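You operate a simulated robot arm through the tools that you are given. There is no shell and no other tool. Be economical: measure what you need, move in short steps, check, and stop when the job is done.

You are at the controls of a simulated robot arm. One attempt, no reset.

Task
Hang the damp red and green towels over the airer and peg each one.
Fine: the red towel on the blue rail under the blue peg, the green towel on the white rail under the white peg.

It is judged by the outcome, as a careful person would: the job done as asked, and still so three seconds after it is handed in. It fails if anything else is knocked over, pushed out of place, dropped, spilled or broken. Flat cloth is picked up by pressing the open fingertips on it (5 to 10 N) and closing them slowly along it; thin cloth reads only 2 to 8 mm in the jaws.

Robot
A 6-joint arm with a two-finger parallel gripper, fixed in place. Base frame: the origin is at the foot of the arm, x ahead of it, y to its left, z up; the work surface is at about z = 0.745. Readings come in m, degrees, newtons and seconds.
With the tool pointing down near the work surface it reaches from about 0.34 to 0.82 m from the base axis. Its first joint turns from -166.0 to 166.0 degrees. Payload 3.91 kg.
The TCP is the grasp point between the finger pads, 0.03 m short of the fingertips. In the tool frame z runs along the fingers and y along their closing line. The gripper opens to 0.11 m. The fingers are 0.02 m wide and 0.01 m thick; the gripper's body (0.048 by 0.112 m) begins 0.055 m behind the TCP.
Orientation is that of the tool frame in the base frame, as a unit quaternion [x, y, z, w]. With the fingers straight down and closing along the base's y, the tool's x points along the base's -x, its y along +y and its z along -z.

Tools
- The arm moves only by the tool servo_tool. Its argument "targets" is a list of rows, each a list of 7 numbers: the turn, a rotation vector about the tool's x, y, z in degrees, then the shift along the tool's x, y, z in m, then the finger opening in m, from 0 to 0.11. In form: [[ax, ay, az, x, y, z, jaw], ...]. A call has 1 to 12 rows; each row is the pose to reach, as a shift and turn from the pose commanded when the call began, along the tool's axes at that moment. Each row takes 0.2 s and may step no farther than 0.05 m and 8.6 degrees from the row before; otherwise, or with a gripper value out of range, the whole call is refused. Where a pose cannot be reached the arm comes as near as it can. A force on the tool above 40 N (or 10 N above the force at the start of the call, whichever is more), or a blocked arm, ends the call early, and 0.2 s more pass. Each finger travels about 0.045 m/s and halts on what it meets, pressing with about 44 N; the grip force reading is that of the motor and also rises with nothing between the fingers. The clock runs only during rows and for 0.2 s after the last one: add rows that repeat a pose to give the fingers time. The reply holds the time, the measured pose of the TCP, the force on the tool along the base axes, the opening and the grip force, in the units named above and with some noise.
- Cameras (640 x 400 px; columns grow to the right, rows downward): "scene" is fixed at [0.0513, 0.6522, 1.5296]; the picture's right is [-0.62, -0.79, 0.00], its down [-0.64, 0.50, -0.59] and it looks along [0.46, -0.36, -0.81] (base axes); focal length 214 px, centre (320, 200). "wrist" rides on the gripper at [-0.036, 0, -0.057] in the tool frame; the picture's right is [0.00, -1.00, 0.00], its down [0.97, 0.00, -0.24] and it looks along [0.24, 0.00, 0.97] (tool axes); focal length 218 px, centre (320, 200). There is no depth. A picture from a camera that has moved, and an enlarged one, comes with that camera's place and axes in the base frame and with its lens.
- get_image(camera): a new picture of that camera. It takes no simulated time.
- move_column(by): slides the trunk up (or, below 0, down) by that many m; the arm rides with it, the base frame stays. It gives what a move gives, with no picture.
- enlarge(camera, box): a new picture of the part [left, top, right, bottom] of that camera's present view, enlarged. It takes no simulated time.
- sign_off(): hands the job in; it is judged then, once.

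Go step by step. Nothing tells you positions but the pictures and the camera data: compare them with the known pose of the tool, close in by small moves and look again before you grip or let go. The budget is 120 turns and 68 pictures, counting those below and the enlarged ones. Unless the task says otherwise, let go and move clear before handing in, and close with one line.

The tools are called after "Request:" as name(argument=value, ...) on one line, values as JSON. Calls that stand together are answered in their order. servo_tool: Moves the arm, as the interface text tells. Its arguments: {"type":"object","properties":{"targets":{"type":"array","items":{"type":"array","items":{"type":"number"}}}},"required":["targets"]} The other tools are called the same way: move_column (by) slides the trunk up or down; get_image (camera) takes a picture; enlarge (camera, box) takes an enlarged picture of a part of a camera's view; sign_off () hands the job in.

At the start:

```text
clock: 0.0
tool_pos: [0.3293, 0.3478, 1.2256]
tcp_rot: [0.0, 1.0, 0.0, 0.001]
ft_force: [0.6, 0.1, 0.0]
opening: 0.1101
finger_force: 0.1
trunk travel left (down, up): [-0.55, 0.06]
```

scene: 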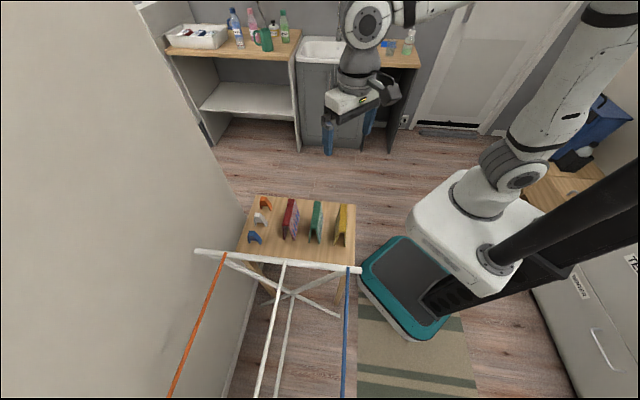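
wrist: 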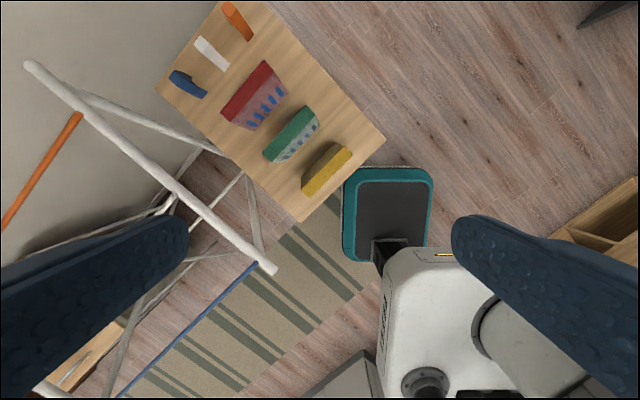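

I see a small table with three pegs and three folded towels, and next to it an airer with orange, white and blue rails. I'll look closer at both before moving.

Request:
enlarge(camera="scene", box=[220, 180, 380, 280])

Request:
enlarge(camera="wrist", box=[140, 0, 400, 200])

Request:
enlarge(camera="scene", box=[160, 230, 400, 400])

```text
4.00 times, centred on (300, 230) of scene
camera zoom: at [0.0513, 0.6522, 1.5296], right [-0.62, -0.79, 0.0], down [-0.64, 0.5, -0.59], along [0.46, -0.36, -0.81], focal length 858 px, centre (400, 80)
```

zoom: 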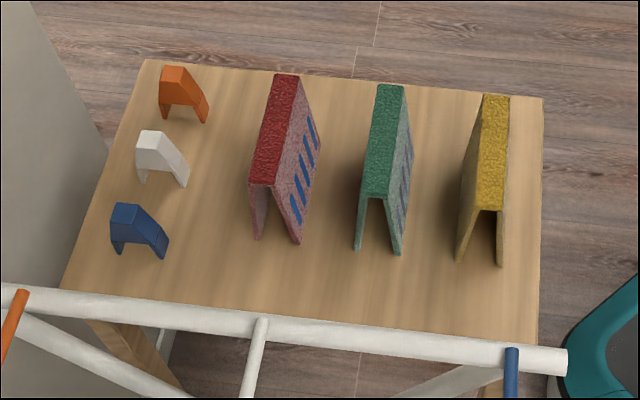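

```text
2.00 times, centred on (270, 100) of wrist
camera zoom: at [0.3655, 0.3478, 1.2822], right [0.0, -1.0, 0.0], down [-0.97, 0.0, 0.24], along [-0.24, 0.0, -0.97], focal length 436 px, centre (420, 400)
```

zoom: 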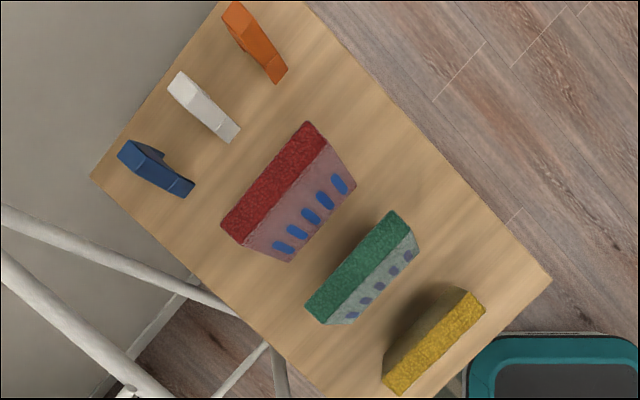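

```text
2.35 times, centred on (280, 315) of scene
camera zoom: at [0.0513, 0.6522, 1.5296], right [-0.62, -0.79, 0.0], down [-0.64, 0.5, -0.59], along [0.46, -0.36, -0.81], focal length 505 px, centre (414, -71)
```

zoom: 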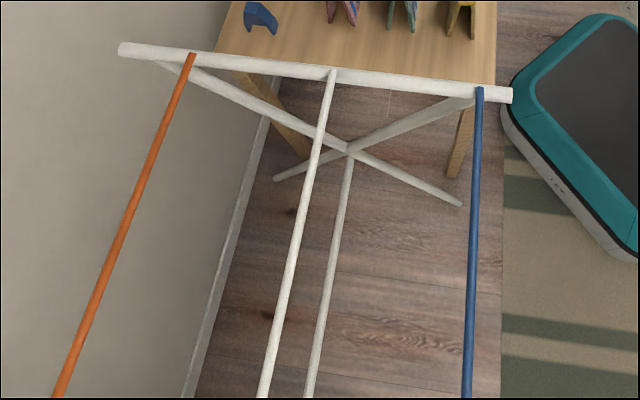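

The towels are stiff inverted-V tents about 11 cm tall. The red crest is near (0.46, 0.48, 0.858), with its crest, like the rails, running at about -45° in base XY. I'll turn the gripper 45° and move above the red towel.

Request:
servo_tool(targets=[[0, 0, 7.5, -0.022, 0.022, 0.02, 0.09], [0, 0, 15, -0.044, 0.044, 0.045, 0.09], [0, 0, 22.5, -0.066, 0.066, 0.07, 0.09], [0, 0, 30, -0.088, 0.088, 0.1, 0.09], [0, 0, 37.5, -0.11, 0.11, 0.125, 0.09], [0, 0, 44, -0.13, 0.131, 0.15, 0.09], [0, 0, 44, -0.13, 0.131, 0.15, 0.09]])

Request:
get_image(camera="wrist")

Request:
get_image(camera="scene")

```text
clock: 1.6
tool_pos: [0.458, 0.4793, 1.0762]
tcp_rot: [0.375, 0.927, 0.0, 0.0]
ft_force: [-0.8, 0.0, 0.6]
opening: 0.0899
finger_force: 0.1
trunk travel left (down, up): [-0.55, 0.06]
```

```text
62 pictures are left
camera wrist: at [0.4846, 0.4535, 1.1324], right [-0.7, -0.72, 0.0], down [-0.7, 0.68, 0.24], along [-0.17, 0.17, -0.97], focal length 218 px, centre (320, 200)
```

wrist: 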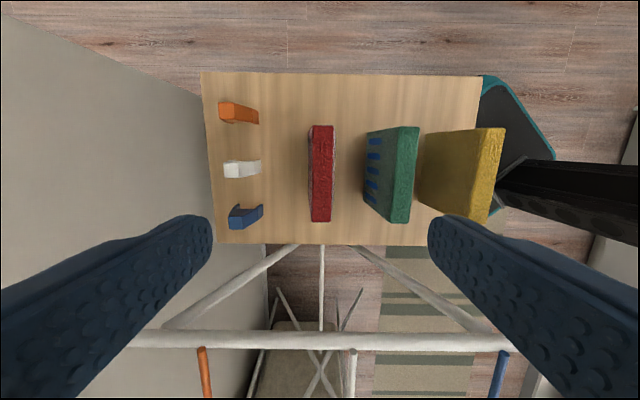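

```text
61 pictures are left
```

scene: 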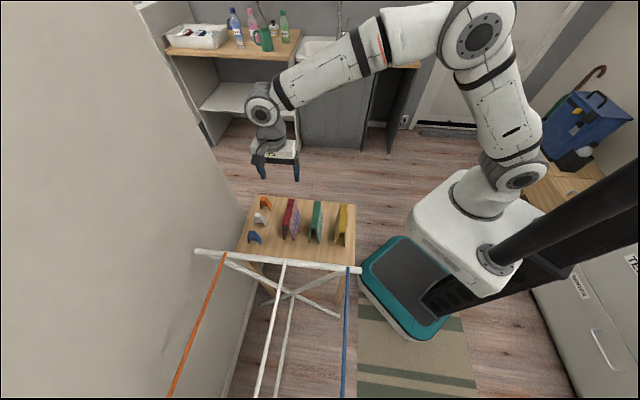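

The gripper is aligned with the red crest to within a few millimetres. I'll descend so the fingertips straddle the top of the crest.

Request:
servo_tool(targets=[[0, 0, 0, -0.003, -0.001, 0.045, 0.08], [0, 0, 0, -0.003, -0.001, 0.09, 0.08], [0, 0, 0, -0.003, -0.001, 0.13, 0.08], [0, 0, 0, -0.003, -0.001, 0.16, 0.08], [0, 0, 0, -0.003, -0.001, 0.16, 0.08]])

Request:
get_image(camera="wrist")

Request:
enlarge(camera="scene", box=[220, 160, 380, 260])

```text
clock: 2.8
tool_pos: [0.4597, 0.4767, 0.9146]
tcp_rot: [0.374, 0.927, 0.0, -0.001]
ft_force: [-0.3, 0.2, -0.5]
opening: 0.0798
finger_force: 0.0
trunk travel left (down, up): [-0.55, 0.06]
```

```text
60 pictures are left
camera wrist: at [0.4852, 0.4507, 0.9705], right [-0.69, -0.72, 0.0], down [-0.7, 0.67, 0.24], along [-0.17, 0.17, -0.97], focal length 218 px, centre (320, 200)
```

wrist: 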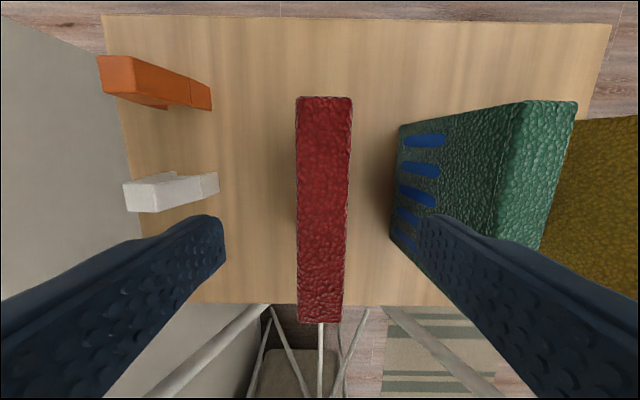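

```text
4.00 times, centred on (300, 210) of scene
camera zoom: at [0.0513, 0.6522, 1.5296], right [-0.62, -0.79, 0.0], down [-0.64, 0.5, -0.59], along [0.46, -0.36, -0.81], focal length 858 px, centre (400, 160)
```

zoom: 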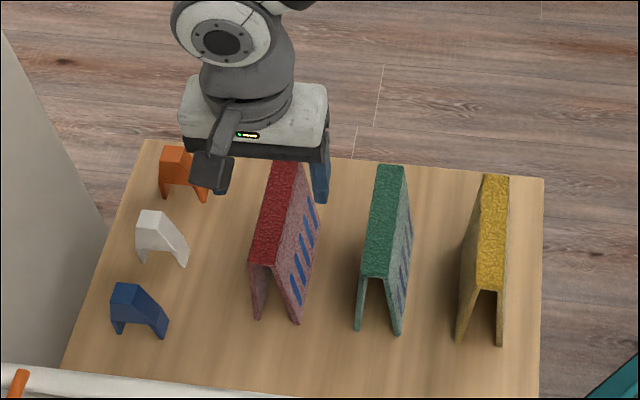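

The crest is at about z 0.87 and 25 mm wide, and the gripper is centred on it. I'll lower and close gently on the top of the crest.

Request:
servo_tool(targets=[[0, 0, 0, 0.001, -0.001, 0.03, 0.08], [0, 0, 0, 0.001, -0.001, 0.042, 0.08], [0, 0, 0, 0.001, -0.001, 0.042, 0.06], [0, 0, 0, 0.001, -0.001, 0.042, 0.045], [0, 0, 0, 0.001, -0.001, 0.042, 0.035], [0, 0, 0, 0.001, -0.001, 0.042, 0.025], [0, 0, 0, 0.001, -0.001, 0.042, 0.02], [0, 0, 0, 0.001, -0.001, 0.042, 0.02]])

Request:
enlarge(camera="scene", box=[220, 160, 380, 260])

```text
clock: 4.6
tool_pos: [0.458, 0.4744, 0.8734]
tcp_rot: [0.375, 0.927, 0.0, -0.001]
ft_force: [0.3, -0.9, -0.4]
opening: 0.0286
finger_force: 43.9
trunk travel left (down, up): [-0.55, 0.06]
```

```text
4.00 times, centred on (300, 210) of scene
camera zoom: at [0.0513, 0.6522, 1.5296], right [-0.62, -0.79, 0.0], down [-0.64, 0.5, -0.59], along [0.46, -0.36, -0.81], focal length 858 px, centre (400, 160)
```

zoom: 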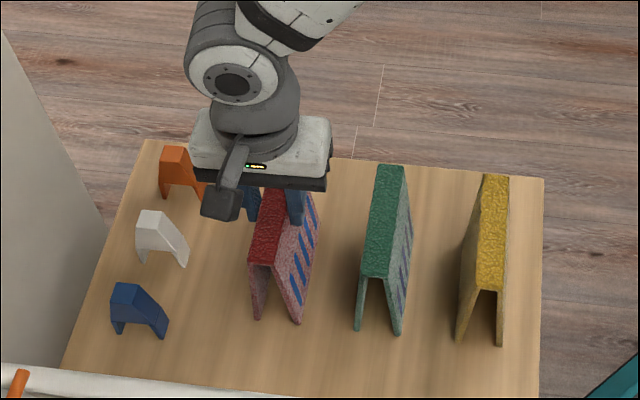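

The towel is gripped rigidly at 29 mm. I'll lift it straight up and check.

Request:
servo_tool(targets=[[0, 0, 0, 0, 0, -0.02, 0.018], [0, 0, 0, 0, 0, -0.06, 0.018], [0, 0, 0, 0, 0, -0.1, 0.018], [0, 0, 0, 0, 0, -0.14, 0.018], [0, 0, 0, 0, 0, -0.18, 0.018], [0, 0, 0, 0, 0, -0.22, 0.018], [0, 0, 0, 0, 0, -0.24, 0.018], [0, 0, 0, 0, 0, -0.24, 0.018]])

Request:
get_image(camera="scene")

```text
clock: 6.4
tool_pos: [0.4594, 0.4785, 1.1137]
tcp_rot: [0.375, 0.927, 0.0, 0.0]
ft_force: [0.0, -0.6, -1.3]
opening: 0.0282
finger_force: 44.0
trunk travel left (down, up): [-0.55, 0.06]
```

```text
57 pictures are left
```

scene: 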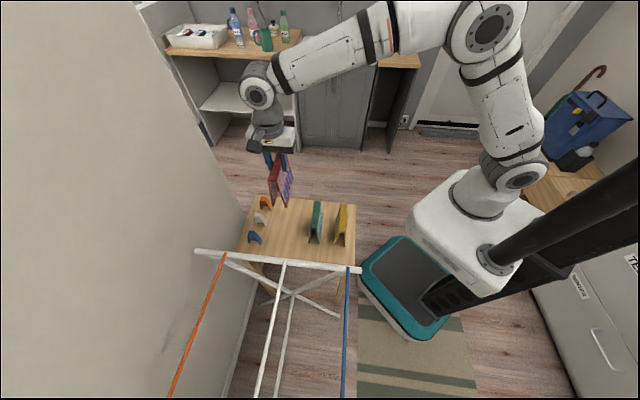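

The red towel is held square. Now I'll carry it level to above the blue rail.

Request:
servo_tool(targets=[[0, 0, 0, 0.033, -0.021, 0, 0.018], [0, 0, 0, 0.066, -0.042, 0, 0.018], [0, 0, 0, 0.1, -0.064, 0, 0.018], [0, 0, 0, 0.134, -0.086, 0, 0.018], [0, 0, 0, 0.168, -0.108, 0, 0.018], [0, 0, 0, 0.202, -0.13, 0, 0.018], [0, 0, 0, 0.236, -0.152, 0, 0.018], [0, 0, 0, 0.27, -0.174, 0, 0.018], [0, 0, 0, 0.304, -0.196, 0, 0.018], [0, 0, 0, 0.334, -0.215, 0, 0.018], [0, 0, 0, 0.334, -0.215, 0, 0.018]])

Request:
get_image(camera="scene")

Request:
get_image(camera="wrist")

```text
clock: 8.8
tool_pos: [0.0696, 0.5533, 1.1093]
tcp_rot: [0.375, 0.927, -0.001, 0.0]
ft_force: [-0.1, 0.3, -1.0]
opening: 0.0285
finger_force: 44.3
trunk travel left (down, up): [-0.55, 0.06]
```

```text
56 pictures are left
```

scene: 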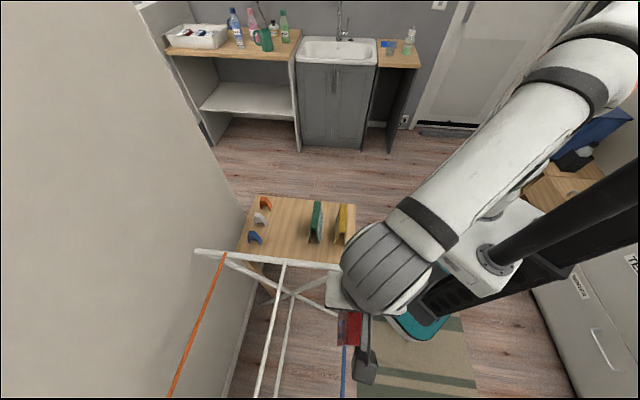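

```text
55 pictures are left
camera wrist: at [0.0955, 0.5279, 1.1652], right [-0.7, -0.72, 0.0], down [-0.7, 0.67, 0.24], along [-0.17, 0.17, -0.97], focal length 218 px, centre (320, 200)
```

wrist: 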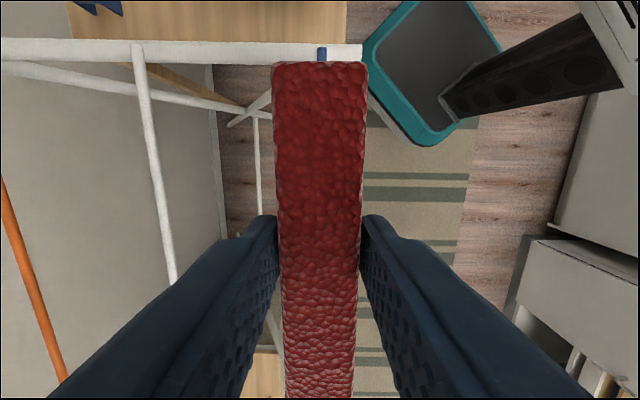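

Estimates from both cameras put the blue rail at about z 0.918. It is roughly 1.5 mm to the tool's +y of the towel and skewed by about 1.5°. I'll correct that, come down to just above the rail and check.

Request:
servo_tool(targets=[[0, 0, 1.5, 0, 0.0015, 0.02, 0.018], [0, 0, 1.5, 0, 0.0015, 0.038, 0.018], [0, 0, 1.5, 0, 0.0015, 0.038, 0.018]])

Request:
enlarge(camera="scene", box=[270, 250, 430, 400])

Request:
enlarge(camera="wrist", box=[220, 0, 420, 125])

```text
clock: 9.6
tool_pos: [0.0696, 0.5539, 1.0741]
tcp_rot: [0.388, 0.922, 0.0, 0.0]
ft_force: [0.3, 0.2, -0.6]
opening: 0.0283
finger_force: 44.4
trunk travel left (down, up): [-0.55, 0.06]
```

```text
2.67 times, centred on (350, 325) of scene
camera zoom: at [0.0513, 0.6522, 1.5296], right [-0.62, -0.79, 0.0], down [-0.64, 0.5, -0.59], along [0.46, -0.36, -0.81], focal length 572 px, centre (240, -133)
```

zoom: 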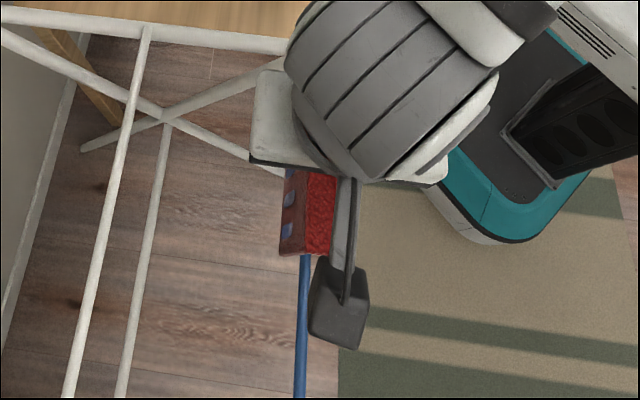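

```text
3.20 times, centred on (320, 62) of wrist
camera zoom: at [0.0958, 0.5277, 1.13], right [-0.71, -0.7, 0.0], down [-0.68, 0.69, 0.24], along [-0.17, 0.17, -0.97], focal length 698 px, centre (320, 640)
```

zoom: 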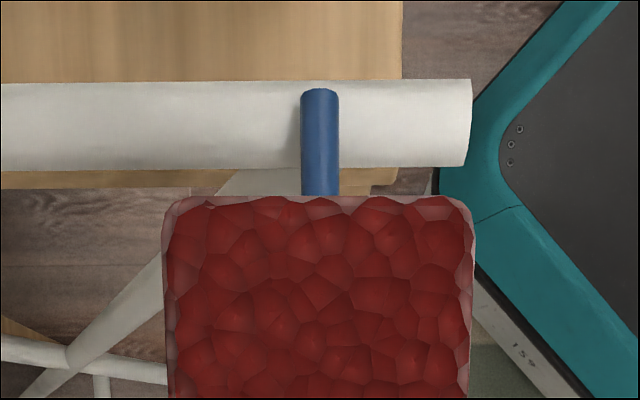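

The rail now runs exactly under the towel's centre line and is about 10 mm thick. I'll lower in two stages and watch the force.

Request:
servo_tool(targets=[[0, 0, 0, 0, 0.0005, 0.015, 0.018], [0, 0, 0, 0, 0.0005, 0.03, 0.018], [0, 0, 0, 0, 0.0005, 0.045, 0.018], [0, 0, 0, 0, 0.0005, 0.045, 0.018]])

Request:
enlarge(camera="scene", box=[310, 300, 390, 350])

```text
clock: 10.6
tool_pos: [0.0699, 0.5552, 1.0294]
tcp_rot: [0.387, 0.922, 0.0, -0.001]
ft_force: [1.0, -0.4, -1.0]
opening: 0.0286
finger_force: 44.1
trunk travel left (down, up): [-0.55, 0.06]
```

```text
8.00 times, centred on (350, 325) of scene
camera zoom: at [0.0513, 0.6522, 1.5296], right [-0.62, -0.79, 0.0], down [-0.64, 0.5, -0.59], along [0.46, -0.36, -0.81], focal length 1716 px, centre (80, -800)
```

zoom: 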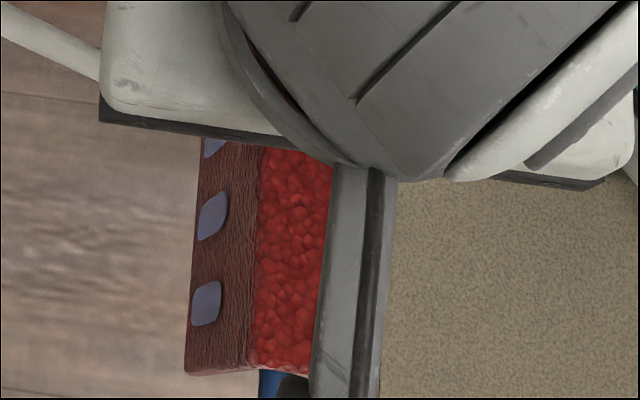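

There's no contact force and the feet should already straddle the rail. I'll keep going down slowly until the crest seats.

Request:
servo_tool(targets=[[0, 0, 0, 0, 0, 0.02, 0.018], [0, 0, 0, 0, 0, 0.04, 0.018], [0, 0, 0, 0, 0, 0.055, 0.018], [0, 0, 0, 0, 0, 0.065, 0.018], [0, 0, 0, 0, 0, 0.072, 0.018], [0, 0, 0, 0, 0, 0.072, 0.018]])

```text
clock: 12.0
tool_pos: [0.0695, 0.5566, 0.9582]
tcp_rot: [0.387, 0.922, 0.0, 0.0]
ft_force: [-0.6, 1.0, -0.3]
opening: 0.0283
finger_force: 44.2
trunk travel left (down, up): [-0.55, 0.06]
```

Request:
servo_tool(targets=[[0, 0, 0, 0, 0, 0.004, 0.018], [0, 0, 0, 0, 0, 0.008, 0.018], [0, 0, 0, 0, 0, 0.011, 0.018], [0, 0, 0, 0, 0, 0.011, 0.018]])

Request:
enlarge(camera="wrist", box=[220, 0, 420, 125])

Request:
enlarge(camera="scene", box=[310, 300, 390, 350])

```text
clock: 13.0
tool_pos: [0.0705, 0.5556, 0.9481]
tcp_rot: [0.387, 0.922, 0.0, 0.0]
ft_force: [-1.8, -1.4, 0.7]
opening: 0.0284
finger_force: 44.2
trunk travel left (down, up): [-0.55, 0.06]
```

```text
3.20 times, centred on (320, 62) of wrist
camera zoom: at [0.0965, 0.5294, 1.0043], right [-0.71, -0.7, 0.0], down [-0.68, 0.69, 0.24], along [-0.17, 0.17, -0.97], focal length 698 px, centre (320, 640)
```

zoom: 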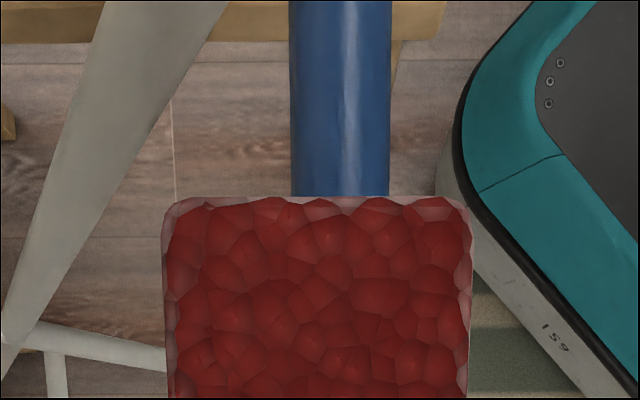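

```text
8.00 times, centred on (350, 325) of scene
camera zoom: at [0.0513, 0.6522, 1.5296], right [-0.62, -0.79, 0.0], down [-0.64, 0.5, -0.59], along [0.46, -0.36, -0.81], focal length 1716 px, centre (80, -800)
```

zoom: 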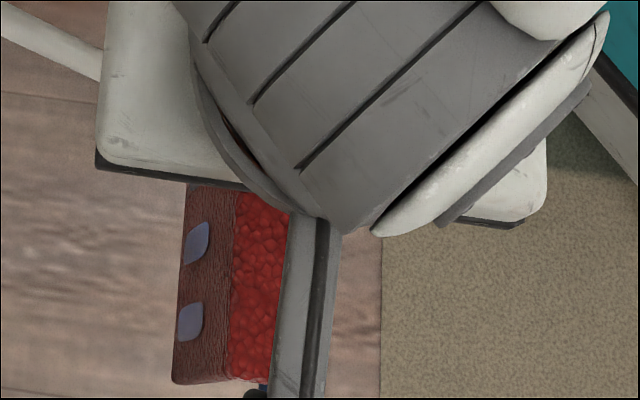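

The rail is well centred inside the tent. I'll feel downward in small steps for contact.

Request:
servo_tool(targets=[[0, 0, 0, 0, -0.001, 0.003, 0.018], [0, 0, 0, 0, -0.001, 0.005, 0.018], [0, 0, 0, 0, -0.001, 0.005, 0.018]])

Request:
servo_tool(targets=[[0, 0, 0, 0, 0, 0.002, 0.018], [0, 0, 0, 0, 0, 0.004, 0.018], [0, 0, 0, 0, 0, 0.004, 0.018]])

```text
clock: 13.8
tool_pos: [0.0705, 0.5546, 0.9427]
tcp_rot: [0.387, 0.922, 0.0, 0.0]
ft_force: [0.0, -1.8, 0.5]
opening: 0.0283
finger_force: 44.1
trunk travel left (down, up): [-0.55, 0.06]
```

```text
clock: 14.6
tool_pos: [0.0701, 0.5564, 0.9404]
tcp_rot: [0.387, 0.922, 0.002, -0.001]
ft_force: [1.6, 2.1, 26.8]
opening: 0.0286
finger_force: 43.9
trunk travel left (down, up): [-0.55, 0.06]
```

The crest is seated, with 27 N at z 0.940. I'll ease off, open and rise clear.

Request:
servo_tool(targets=[[0, 0, 0, 0, 0, -0.0015, 0.018], [0, 0, 0, 0, 0, -0.0015, 0.03], [0, 0, 0, 0, 0, -0.0015, 0.045], [0, 0, 0, 0, 0, -0.0015, 0.06], [0, 0, 0, 0, 0, -0.0015, 0.07], [0, 0, 0, 0, 0, -0.0015, 0.07], [0, 0, 0, 0, 0, -0.03, 0.07], [0, 0, 0, 0, 0, -0.07, 0.07], [0, 0, 0, 0, 0, -0.115, 0.07], [0, 0, 0, 0, 0, -0.16, 0.07], [0, 0, 0, 0, 0, -0.16, 0.07]])

Request:
get_image(camera="wrist")

Request:
get_image(camera="scene")

```text
clock: 17.0
tool_pos: [0.0736, 0.5554, 1.0979]
tcp_rot: [0.387, 0.922, 0.0, 0.0]
ft_force: [-0.2, -0.1, -0.2]
opening: 0.0701
finger_force: 0.0
trunk travel left (down, up): [-0.55, 0.06]
```

```text
49 pictures are left
camera wrist: at [0.0995, 0.5287, 1.1537], right [-0.71, -0.7, 0.0], down [-0.68, 0.69, 0.24], along [-0.17, 0.17, -0.97], focal length 218 px, centre (320, 200)
```

wrist: 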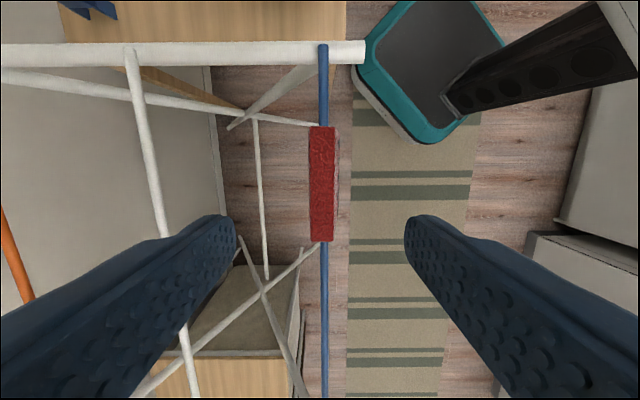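

```text
48 pictures are left
```

scene: 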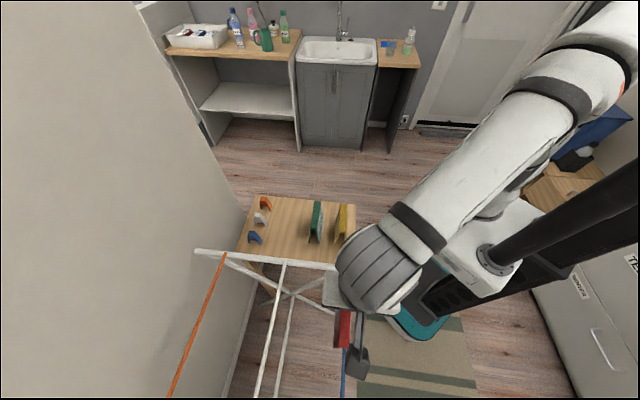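

The red towel hangs squarely on the blue rail. Next is the blue peg, near (0.49, 0.62), so I'll move above the pegs and inspect their shape.

Request:
servo_tool(targets=[[0, 0, 0, -0.025, 0.0325, -0.005, 0.08], [0, 0, 0, -0.05, 0.065, -0.01, 0.08], [0, 0, 0, -0.075, 0.0975, -0.01, 0.08], [0, 0, 0, -0.1, 0.13, -0.01, 0.08], [0, 0, 0, -0.125, 0.1625, -0.01, 0.08], [0, 0, 0, -0.15, 0.195, -0.01, 0.08], [0, 0, 0, -0.175, 0.2275, -0.01, 0.08], [0, 0, 0, -0.2, 0.26, -0.01, 0.08], [0, 0, 0, -0.225, 0.2925, -0.01, 0.08], [0, 0, 0, -0.249, 0.325, -0.01, 0.08], [0, 0, 0, -0.249, 0.325, -0.01, 0.08]])

Request:
get_image(camera="wrist")

Request:
enlarge(camera="scene", box=[230, 190, 294, 250])

Request:
enlarge(camera="scene", box=[250, 250, 410, 400])

```text
clock: 19.4
tool_pos: [0.4762, 0.6038, 1.1084]
tcp_rot: [0.387, 0.922, 0.0, -0.001]
ft_force: [-0.1, -0.2, -0.3]
opening: 0.0801
finger_force: 0.1
trunk travel left (down, up): [-0.55, 0.06]
```

```text
47 pictures are left
camera wrist: at [0.5013, 0.5777, 1.1639], right [-0.71, -0.7, 0.0], down [-0.68, 0.69, 0.24], along [-0.17, 0.17, -0.97], focal length 218 px, centre (320, 200)
```

wrist: 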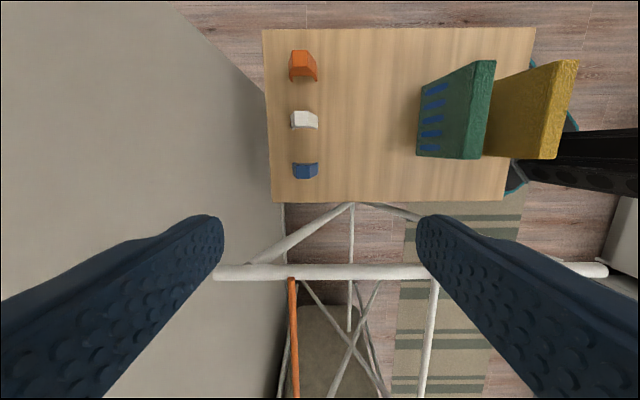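

```text
6.67 times, centred on (262, 220) of scene
camera zoom: at [0.0513, 0.6522, 1.5296], right [-0.62, -0.79, 0.0], down [-0.64, 0.5, -0.59], along [0.46, -0.36, -0.81], focal length 1430 px, centre (707, 67)
```

zoom: 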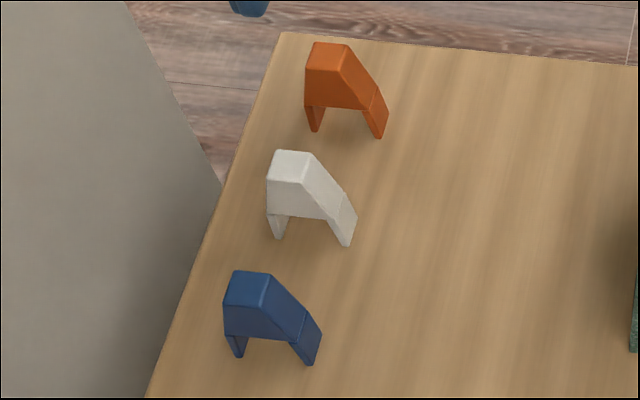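

```text
2.67 times, centred on (330, 325) of scene
camera zoom: at [0.0513, 0.6522, 1.5296], right [-0.62, -0.79, 0.0], down [-0.64, 0.5, -0.59], along [0.46, -0.36, -0.81], focal length 572 px, centre (293, -133)
```

zoom: 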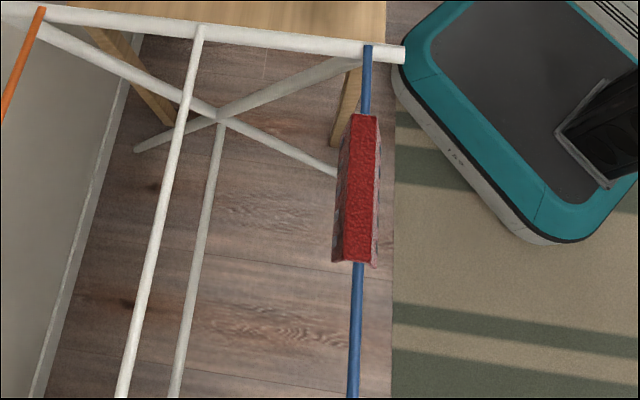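

The pegs are small inverted-U caps with parallel flat ends, about 25 mm thick along the rail direction. I'll grip the solid top across those ends, which means turning the gripper 90°. I'll do that above the blue peg at about (0.49, 0.625) and look again.

Request:
servo_tool(targets=[[0, 0, -8.2, 0.001, 0.005, 0.01, 0.06], [0, 0, -16.4, 0.002, 0.01, 0.02, 0.06], [0, 0, -24.6, 0.003, 0.015, 0.03, 0.06], [0, 0, -32.8, 0.004, 0.02, 0.04, 0.06], [0, 0, -41, 0.005, 0.025, 0.05, 0.06], [0, 0, -49.2, 0.005, 0.025, 0.06, 0.06], [0, 0, -57.4, 0.005, 0.025, 0.07, 0.06], [0, 0, -65.6, 0.005, 0.025, 0.08, 0.06], [0, 0, -73.8, 0.005, 0.025, 0.09, 0.06], [0, 0, -82, 0.005, 0.025, 0.1, 0.06], [0, 0, -90, 0.005, 0.025, 0.11, 0.06], [0, 0, -90, 0.005, 0.025, 0.11, 0.06]])

Request:
get_image(camera="wrist")

Request:
get_image(camera="scene")

```text
clock: 22.0
tool_pos: [0.4903, 0.6244, 0.9983]
tcp_rot: [-0.379, 0.925, 0.001, 0.0]
ft_force: [0.2, 0.4, -0.2]
opening: 0.06
finger_force: 0.0
trunk travel left (down, up): [-0.55, 0.06]
```

```text
44 pictures are left
camera wrist: at [0.5167, 0.6491, 1.0542], right [0.7, -0.71, 0.0], down [-0.69, -0.68, 0.24], along [-0.17, -0.17, -0.97], focal length 218 px, centre (320, 200)
```

wrist: 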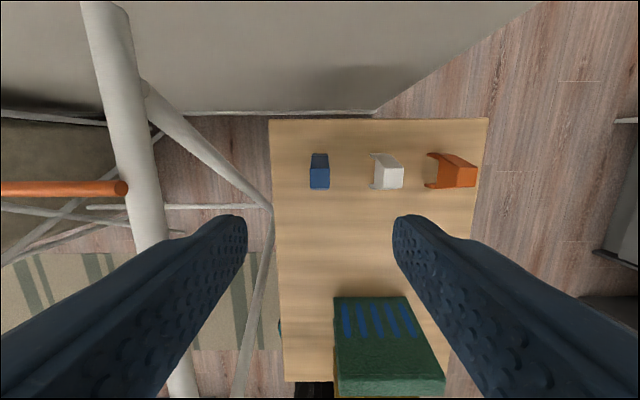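

```text
43 pictures are left
```

scene: 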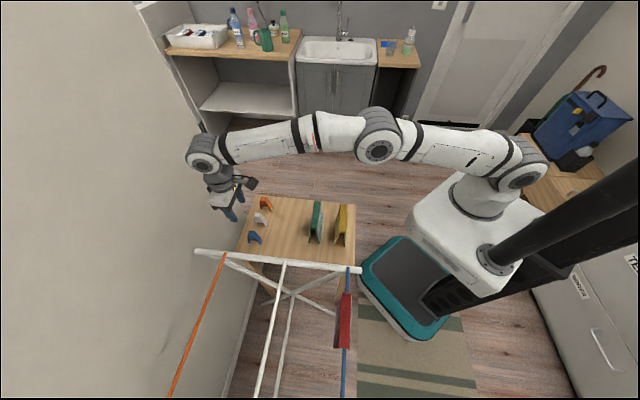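

The pose was reached and the blue peg is right of centre below me. I'll zoom in to measure it.

Request:
enlarge(camera="wrist", box=[280, 120, 440, 220])

```text
4.00 times, centred on (360, 170) of wrist
camera zoom: at [0.5167, 0.6491, 1.0542], right [0.7, -0.71, 0.0], down [-0.69, -0.68, 0.24], along [-0.17, -0.17, -0.97], focal length 873 px, centre (160, 320)
```

zoom: 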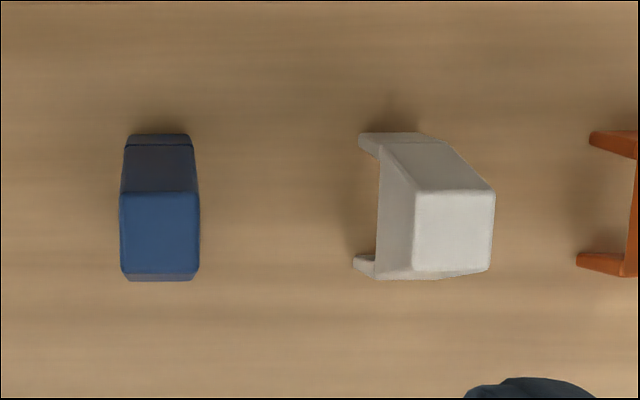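

The peg is about 72 mm tall with a top 22 mm square at z≈0.817, and its solid roof extends down to about 0.78. It is centred in the jaws. I'll descend so the tips reach about 28 mm below the top, then close.

Request:
servo_tool(targets=[[0, 0, 0, -0.0016, 0, 0.045, 0.05], [0, 0, 0, -0.0016, 0, 0.09, 0.05], [0, 0, 0, -0.0016, 0, 0.135, 0.05], [0, 0, 0, -0.0016, 0, 0.165, 0.05], [0, 0, 0, -0.0016, 0, 0.179, 0.05], [0, 0, 0, -0.0016, 0, 0.179, 0.05]])

Request:
get_image(camera="wrist")

Request:
enlarge(camera="scene", box=[214, 190, 294, 250])

```text
clock: 23.4
tool_pos: [0.4908, 0.6251, 0.8212]
tcp_rot: [-0.379, 0.925, 0.001, 0.001]
ft_force: [-1.0, 0.2, 0.0]
opening: 0.05
finger_force: 0.1
trunk travel left (down, up): [-0.55, 0.06]
```

```text
41 pictures are left
camera wrist: at [0.518, 0.6499, 0.8767], right [0.7, -0.71, 0.0], down [-0.69, -0.68, 0.24], along [-0.17, -0.17, -0.97], focal length 218 px, centre (320, 200)
```

wrist: 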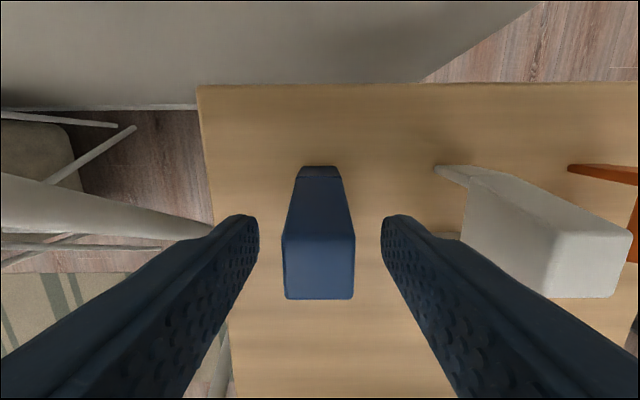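

```text
6.67 times, centred on (254, 220) of scene
camera zoom: at [0.0513, 0.6522, 1.5296], right [-0.62, -0.79, 0.0], down [-0.64, 0.5, -0.59], along [0.46, -0.36, -0.81], focal length 1430 px, centre (760, 67)
```

zoom: 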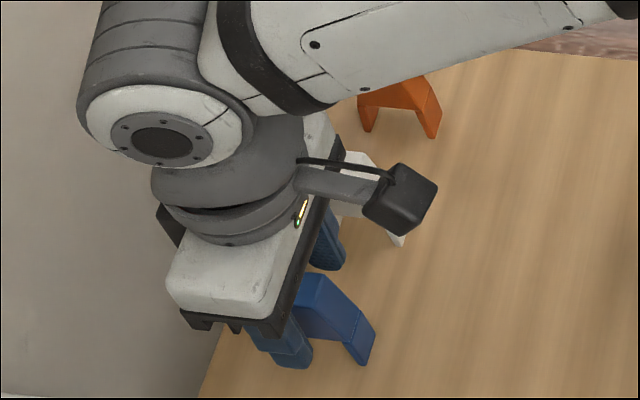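

The fingers straddle the blue peg with the white peg clear. Closing now.

Request:
servo_tool(targets=[[0, 0, 0, 0, 0, 0, 0.04], [0, 0, 0, 0, 0, 0, 0.03], [0, 0, 0, 0, 0, 0, 0.022], [0, 0, 0, 0, 0, 0, 0.015], [0, 0, 0, 0, 0, 0, 0.012], [0, 0, 0, 0, 0, 0, 0.012]])

Request:
get_image(camera="wrist")

```text
clock: 24.8
tool_pos: [0.4909, 0.6248, 0.8201]
tcp_rot: [-0.378, 0.926, 0.0, 0.001]
ft_force: [0.3, 0.5, -0.2]
opening: 0.0205
finger_force: 44.5
trunk travel left (down, up): [-0.55, 0.06]
```

```text
39 pictures are left
camera wrist: at [0.5179, 0.6499, 0.8769], right [0.7, -0.71, 0.0], down [-0.69, -0.68, 0.24], along [-0.17, -0.17, -0.97], focal length 218 px, centre (320, 200)
```

wrist: 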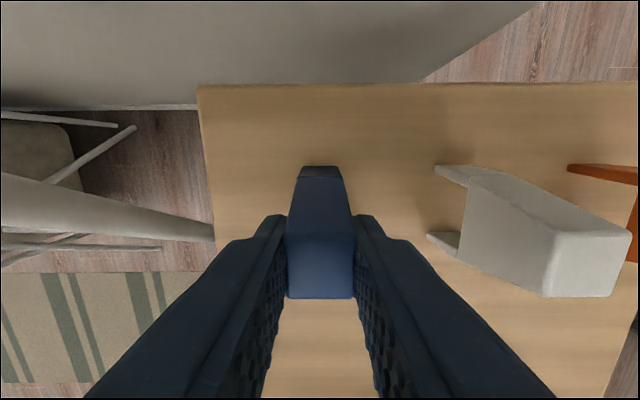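

The peg is gripped at 20.5 mm. I'll lift it.

Request:
servo_tool(targets=[[0, 0, 0, 0, 0, -0.02, 0.012], [0, 0, 0, 0, 0, -0.06, 0.012], [0, 0, 0, 0, 0, -0.1, 0.012], [0, 0, 0, 0, 0, -0.145, 0.012], [0, 0, 0, 0, 0, -0.19, 0.012], [0, 0, 0, 0, 0, -0.23, 0.012], [0, 0, 0, 0, 0, -0.25, 0.012], [0, 0, 0, 0, 0, -0.25, 0.012]])

Request:
servo_tool(targets=[[0, 0, 0, 0.035, 0.0246, 0, 0.012], [0, 0, 0, 0.07, 0.049, 0, 0.012], [0, 0, 0, 0.105, 0.0737, 0, 0.012], [0, 0, 0, 0.14, 0.098, 0, 0.012], [0, 0, 0, 0.175, 0.123, 0, 0.012], [0, 0, 0, 0.21, 0.1475, 0, 0.012], [0, 0, 0, 0.245, 0.172, 0, 0.012], [0, 0, 0, 0.28, 0.197, 0, 0.012], [0, 0, 0, 0.315, 0.2215, 0, 0.012], [0, 0, 0, 0.3487, 0.2455, 0, 0.012], [0, 0, 0, 0.3487, 0.2455, 0, 0.012]])

Request:
get_image(camera="wrist")

Request:
enlarge(camera="scene", box=[250, 250, 410, 400])

```text
clock: 26.6
tool_pos: [0.4931, 0.626, 1.0686]
tcp_rot: [-0.378, 0.926, 0.0, 0.0]
ft_force: [0.1, -0.1, -0.1]
opening: 0.0206
finger_force: 43.9
out of reach, approached as far as the arm can: row 7
trunk travel left (down, up): [-0.55, 0.06]
```

```text
clock: 29.0
tool_pos: [0.069, 0.5577, 1.066]
tcp_rot: [-0.379, 0.925, 0.0, 0.0]
ft_force: [-0.8, -0.6, -0.1]
opening: 0.0208
finger_force: 44.1
trunk travel left (down, up): [-0.55, 0.06]
```

```text
38 pictures are left
camera wrist: at [0.0965, 0.5818, 1.1227], right [0.7, -0.71, 0.0], down [-0.69, -0.68, 0.24], along [-0.17, -0.17, -0.97], focal length 218 px, centre (320, 200)
```

wrist: 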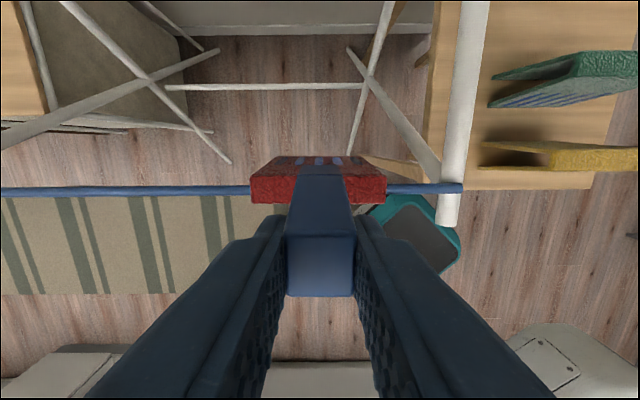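

```text
2.67 times, centred on (330, 325) of scene
camera zoom: at [0.0513, 0.6522, 1.5296], right [-0.62, -0.79, 0.0], down [-0.64, 0.5, -0.59], along [0.46, -0.36, -0.81], focal length 572 px, centre (293, -133)
```

zoom: 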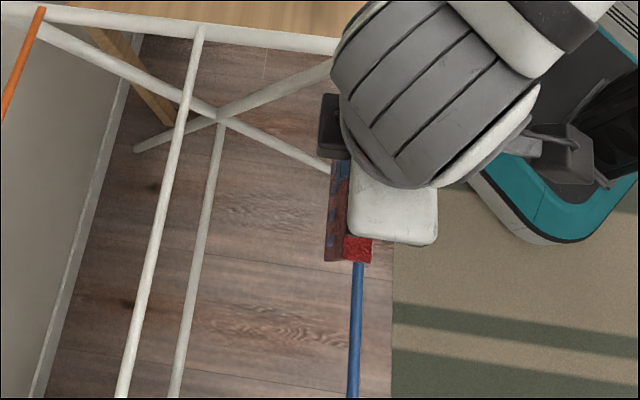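

The peg is above the red towel. I'll zoom in to centre it across the crest.

Request:
enlarge(camera="wrist", box=[230, 140, 410, 240])

```text
3.56 times, centred on (320, 190) of wrist
camera zoom: at [0.0965, 0.5818, 1.1227], right [0.7, -0.71, 0.0], down [-0.69, -0.68, 0.24], along [-0.17, -0.17, -0.97], focal length 776 px, centre (320, 236)
```

zoom: 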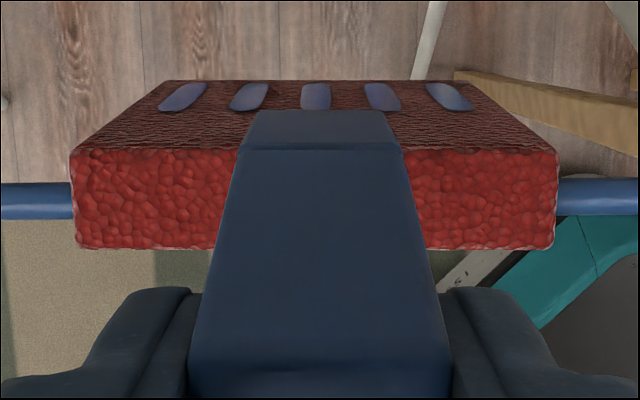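

The peg is within 2 mm of centre. I'll nudge it and lower to just above the crest.

Request:
servo_tool(targets=[[0, 0, 0, 0.002, 0, 0.02, 0.012], [0, 0, 0, 0.002, 0, 0.038, 0.012], [0, 0, 0, 0.002, 0, 0.038, 0.012]])

Request:
enlarge(camera="wrist", box=[200, 100, 440, 250])

Request:
enlarge(camera="scene", box=[310, 270, 390, 330])

```text
clock: 29.8
tool_pos: [0.0699, 0.5564, 1.0308]
tcp_rot: [-0.379, 0.925, 0.0, -0.001]
ft_force: [-0.1, -0.1, 0.2]
opening: 0.0209
finger_force: 43.6
trunk travel left (down, up): [-0.55, 0.06]
```

```text
2.67 times, centred on (320, 175) of wrist
camera zoom: at [0.096, 0.581, 1.0864], right [0.7, -0.71, 0.0], down [-0.69, -0.68, 0.24], along [-0.17, -0.17, -0.97], focal length 582 px, centre (320, 267)
```

zoom: 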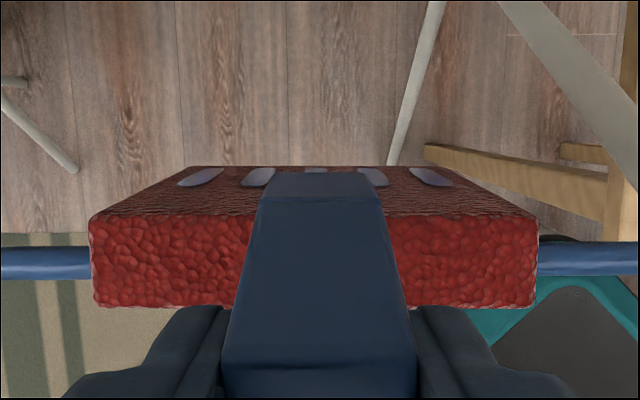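

```text
6.67 times, centred on (350, 300) of scene
camera zoom: at [0.0513, 0.6522, 1.5296], right [-0.62, -0.79, 0.0], down [-0.64, 0.5, -0.59], along [0.46, -0.36, -0.81], focal length 1430 px, centre (120, -467)
```

zoom: 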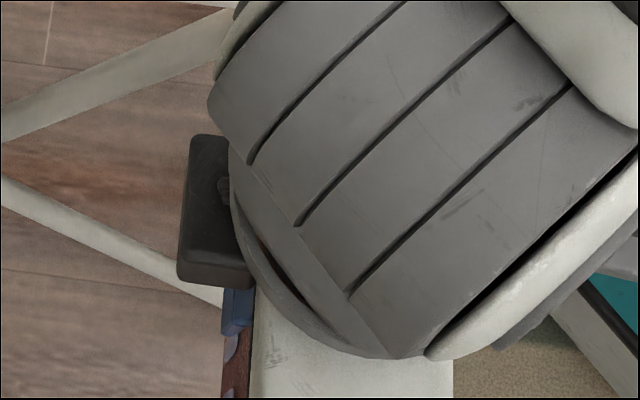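

It's centred to under 1 mm, so I'll lower gently while watching the force.

Request:
servo_tool(targets=[[0, 0, 0, 0, 0, 0.01, 0.012], [0, 0, 0, 0, 0, 0.018, 0.012], [0, 0, 0, 0, 0, 0.026, 0.012], [0, 0, 0, 0, 0, 0.026, 0.012]])

Request:
servo_tool(targets=[[0, 0, 0, 0, 0, 0.006, 0.012], [0, 0, 0, 0, 0, 0.012, 0.012], [0, 0, 0, 0, 0, 0.015, 0.012], [0, 0, 0, 0, 0, 0.015, 0.012]])

```text
clock: 30.8
tool_pos: [0.0707, 0.5573, 1.0046]
tcp_rot: [-0.379, 0.925, 0.001, 0.0]
ft_force: [0.6, -0.6, -0.1]
opening: 0.0207
finger_force: 44.1
trunk travel left (down, up): [-0.55, 0.06]
```

```text
clock: 31.8
tool_pos: [0.0707, 0.5572, 0.9898]
tcp_rot: [-0.379, 0.925, 0.0, 0.001]
ft_force: [0.3, 0.4, -0.9]
opening: 0.0206
finger_force: 44.0
trunk travel left (down, up): [-0.55, 0.06]
```

Request:
servo_tool(targets=[[0, 0, 0, 0, 0, 0.003, 0.012], [0, 0, 0, 0, 0, 0.006, 0.012], [0, 0, 0, 0, 0, 0.006, 0.012]])

Request:
servo_tool(targets=[[0, 0, 0, 0, 0, 0.002, 0.012], [0, 0, 0, 0, 0, 0.004, 0.012], [0, 0, 0, 0, 0, 0.004, 0.012]])

Request:
enlarge(camera="wrist", box=[200, 100, 440, 250])

```text
clock: 32.6
tool_pos: [0.0687, 0.5573, 0.9848]
tcp_rot: [-0.378, 0.926, 0.0, 0.0]
ft_force: [0.0, 0.2, -0.5]
opening: 0.0207
finger_force: 43.7
trunk travel left (down, up): [-0.55, 0.06]
```

```text
clock: 33.4
tool_pos: [0.0693, 0.5561, 0.9818]
tcp_rot: [-0.379, 0.925, 0.0, -0.001]
ft_force: [-1.1, -1.0, 5.6]
opening: 0.0207
finger_force: 44.2
trunk travel left (down, up): [-0.55, 0.06]
```

```text
2.67 times, centred on (320, 175) of wrist
camera zoom: at [0.0962, 0.5812, 1.0377], right [0.7, -0.71, 0.0], down [-0.69, -0.68, 0.24], along [-0.17, -0.17, -0.97], focal length 582 px, centre (320, 267)
```

zoom: 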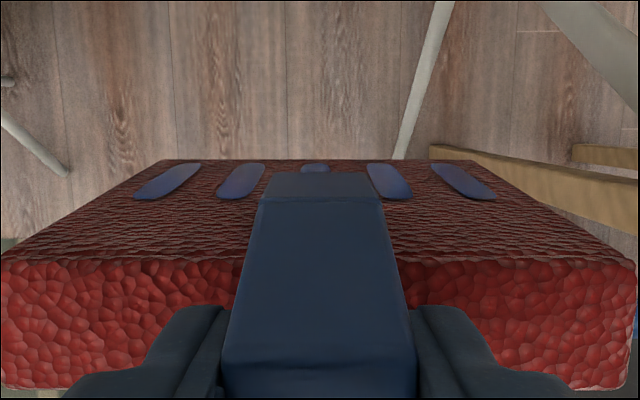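

Contact has begun at z 0.982, close to the predicted seat. I'll press a little more.

Request:
servo_tool(targets=[[0, 0, 0, 0, 0, 0.001, 0.012], [0, 0, 0, 0, 0, 0.002, 0.012], [0, 0, 0, 0, 0, 0.002, 0.012]])

```text
clock: 34.2
tool_pos: [0.0692, 0.5555, 0.9808]
tcp_rot: [-0.378, 0.926, 0.003, 0.001]
ft_force: [-0.1, 2.4, 22.7]
opening: 0.0209
finger_force: 43.6
trunk travel left (down, up): [-0.55, 0.06]
```

It's firmly seated at 23 N. I'll ease off, open and rise clear.

Request:
servo_tool(targets=[[0, 0, 0, 0, 0, -0.001, 0.012], [0, 0, 0, 0, 0, -0.001, 0.025], [0, 0, 0, 0, 0, -0.001, 0.035], [0, 0, 0, 0, 0, -0.001, 0.045], [0, 0, 0, 0, 0, -0.001, 0.05], [0, 0, 0, 0, 0, -0.001, 0.05], [0, 0, 0, 0, 0, -0.02, 0.05], [0, 0, 0, 0, 0, -0.05, 0.05], [0, 0, 0, 0, 0, -0.09, 0.05], [0, 0, 0, 0, 0, -0.13, 0.05], [0, 0, 0, 0, 0, -0.13, 0.05]])

Request:
get_image(camera="wrist")

```text
clock: 36.6
tool_pos: [0.0707, 0.5573, 1.108]
tcp_rot: [-0.378, 0.926, 0.001, -0.001]
ft_force: [-0.6, 0.4, -1.0]
opening: 0.0501
finger_force: 0.0
trunk travel left (down, up): [-0.55, 0.06]
```

```text
32 pictures are left
camera wrist: at [0.0985, 0.5815, 1.1639], right [0.7, -0.71, 0.0], down [-0.69, -0.68, 0.24], along [-0.17, -0.17, -0.97], focal length 218 px, centre (320, 200)
```

wrist: 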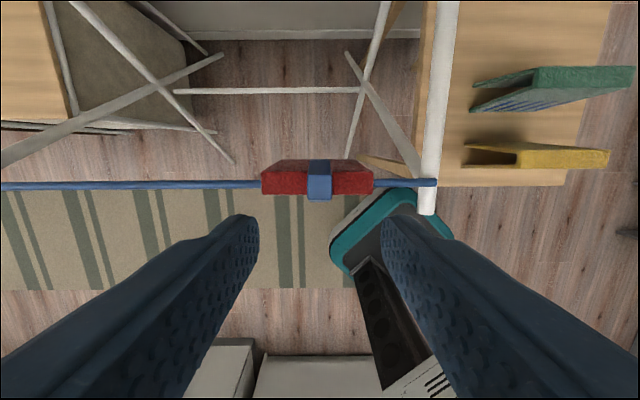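

The red towel is pegged. Next I'll go above the green towel at about (0.387, 0.411), turning the gripper back 90°.

Request:
servo_tool(targets=[[0, 0, 8, -0.0112, -0.0296, 0, 0.08], [0, 0, 16, -0.0224, -0.0592, 0, 0.08], [0, 0, 24, -0.0337, -0.0888, 0, 0.08], [0, 0, 32, -0.0449, -0.1183, 0, 0.08], [0, 0, 40, -0.0561, -0.1479, 0, 0.08], [0, 0, 48, -0.0673, -0.1775, 0, 0.08], [0, 0, 56, -0.0785, -0.207, 0, 0.08], [0, 0, 64, -0.0897, -0.2366, 0, 0.08], [0, 0, 72, -0.101, -0.2662, 0, 0.08], [0, 0, 80, -0.1122, -0.2958, 0, 0.08], [0, 0, 88.4, -0.1234, -0.3254, 0, 0.08], [0, 0, 88.4, -0.1234, -0.3254, 0, 0.08]])

Request:
get_image(camera="wrist")

Request:
get_image(camera="scene")

```text
clock: 39.2
tool_pos: [0.3882, 0.4074, 1.1086]
tcp_rot: [0.375, 0.927, 0.0, 0.0]
ft_force: [-0.4, -0.2, 0.4]
opening: 0.0801
finger_force: 0.0
trunk travel left (down, up): [-0.55, 0.06]
```

```text
31 pictures are left
camera wrist: at [0.4146, 0.3817, 1.1661], right [-0.69, -0.72, 0.0], down [-0.7, 0.67, 0.24], along [-0.17, 0.17, -0.97], focal length 218 px, centre (320, 200)
```

wrist: 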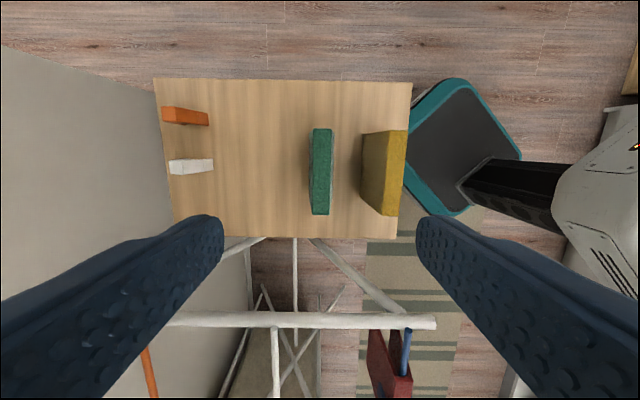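

```text
30 pictures are left
```

scene: 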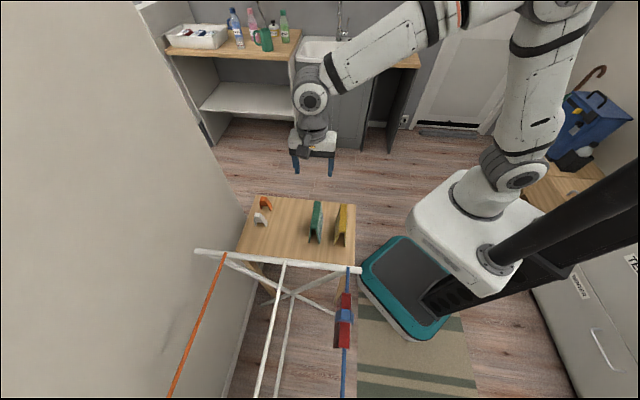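

The gripper is centred on green within about 1 mm, and the red one shows the peg seated. I'll descend to just above the green crest and check.

Request:
servo_tool(targets=[[0, 0, 0, 0.001, -0.001, 0.045, 0.075], [0, 0, 0, 0.001, -0.001, 0.09, 0.075], [0, 0, 0, 0.001, -0.001, 0.135, 0.075], [0, 0, 0, 0.001, -0.001, 0.175, 0.075], [0, 0, 0, 0.001, -0.001, 0.193, 0.075], [0, 0, 0, 0.001, -0.001, 0.193, 0.075]])

Request:
get_image(camera="wrist")

```text
clock: 40.6
tool_pos: [0.3836, 0.4122, 0.915]
tcp_rot: [0.374, 0.928, 0.0, 0.0]
ft_force: [0.1, 0.1, 0.1]
opening: 0.0755
finger_force: 0.1
trunk travel left (down, up): [-0.55, 0.06]
```

```text
29 pictures are left
camera wrist: at [0.4099, 0.3868, 0.9715], right [-0.69, -0.72, 0.0], down [-0.7, 0.67, 0.24], along [-0.17, 0.17, -0.97], focal length 218 px, centre (320, 200)
```

wrist: 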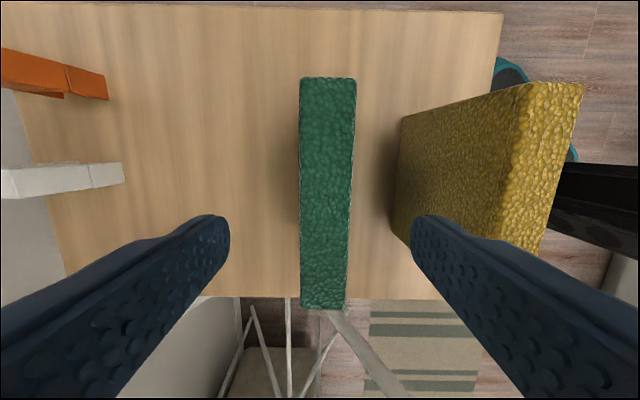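

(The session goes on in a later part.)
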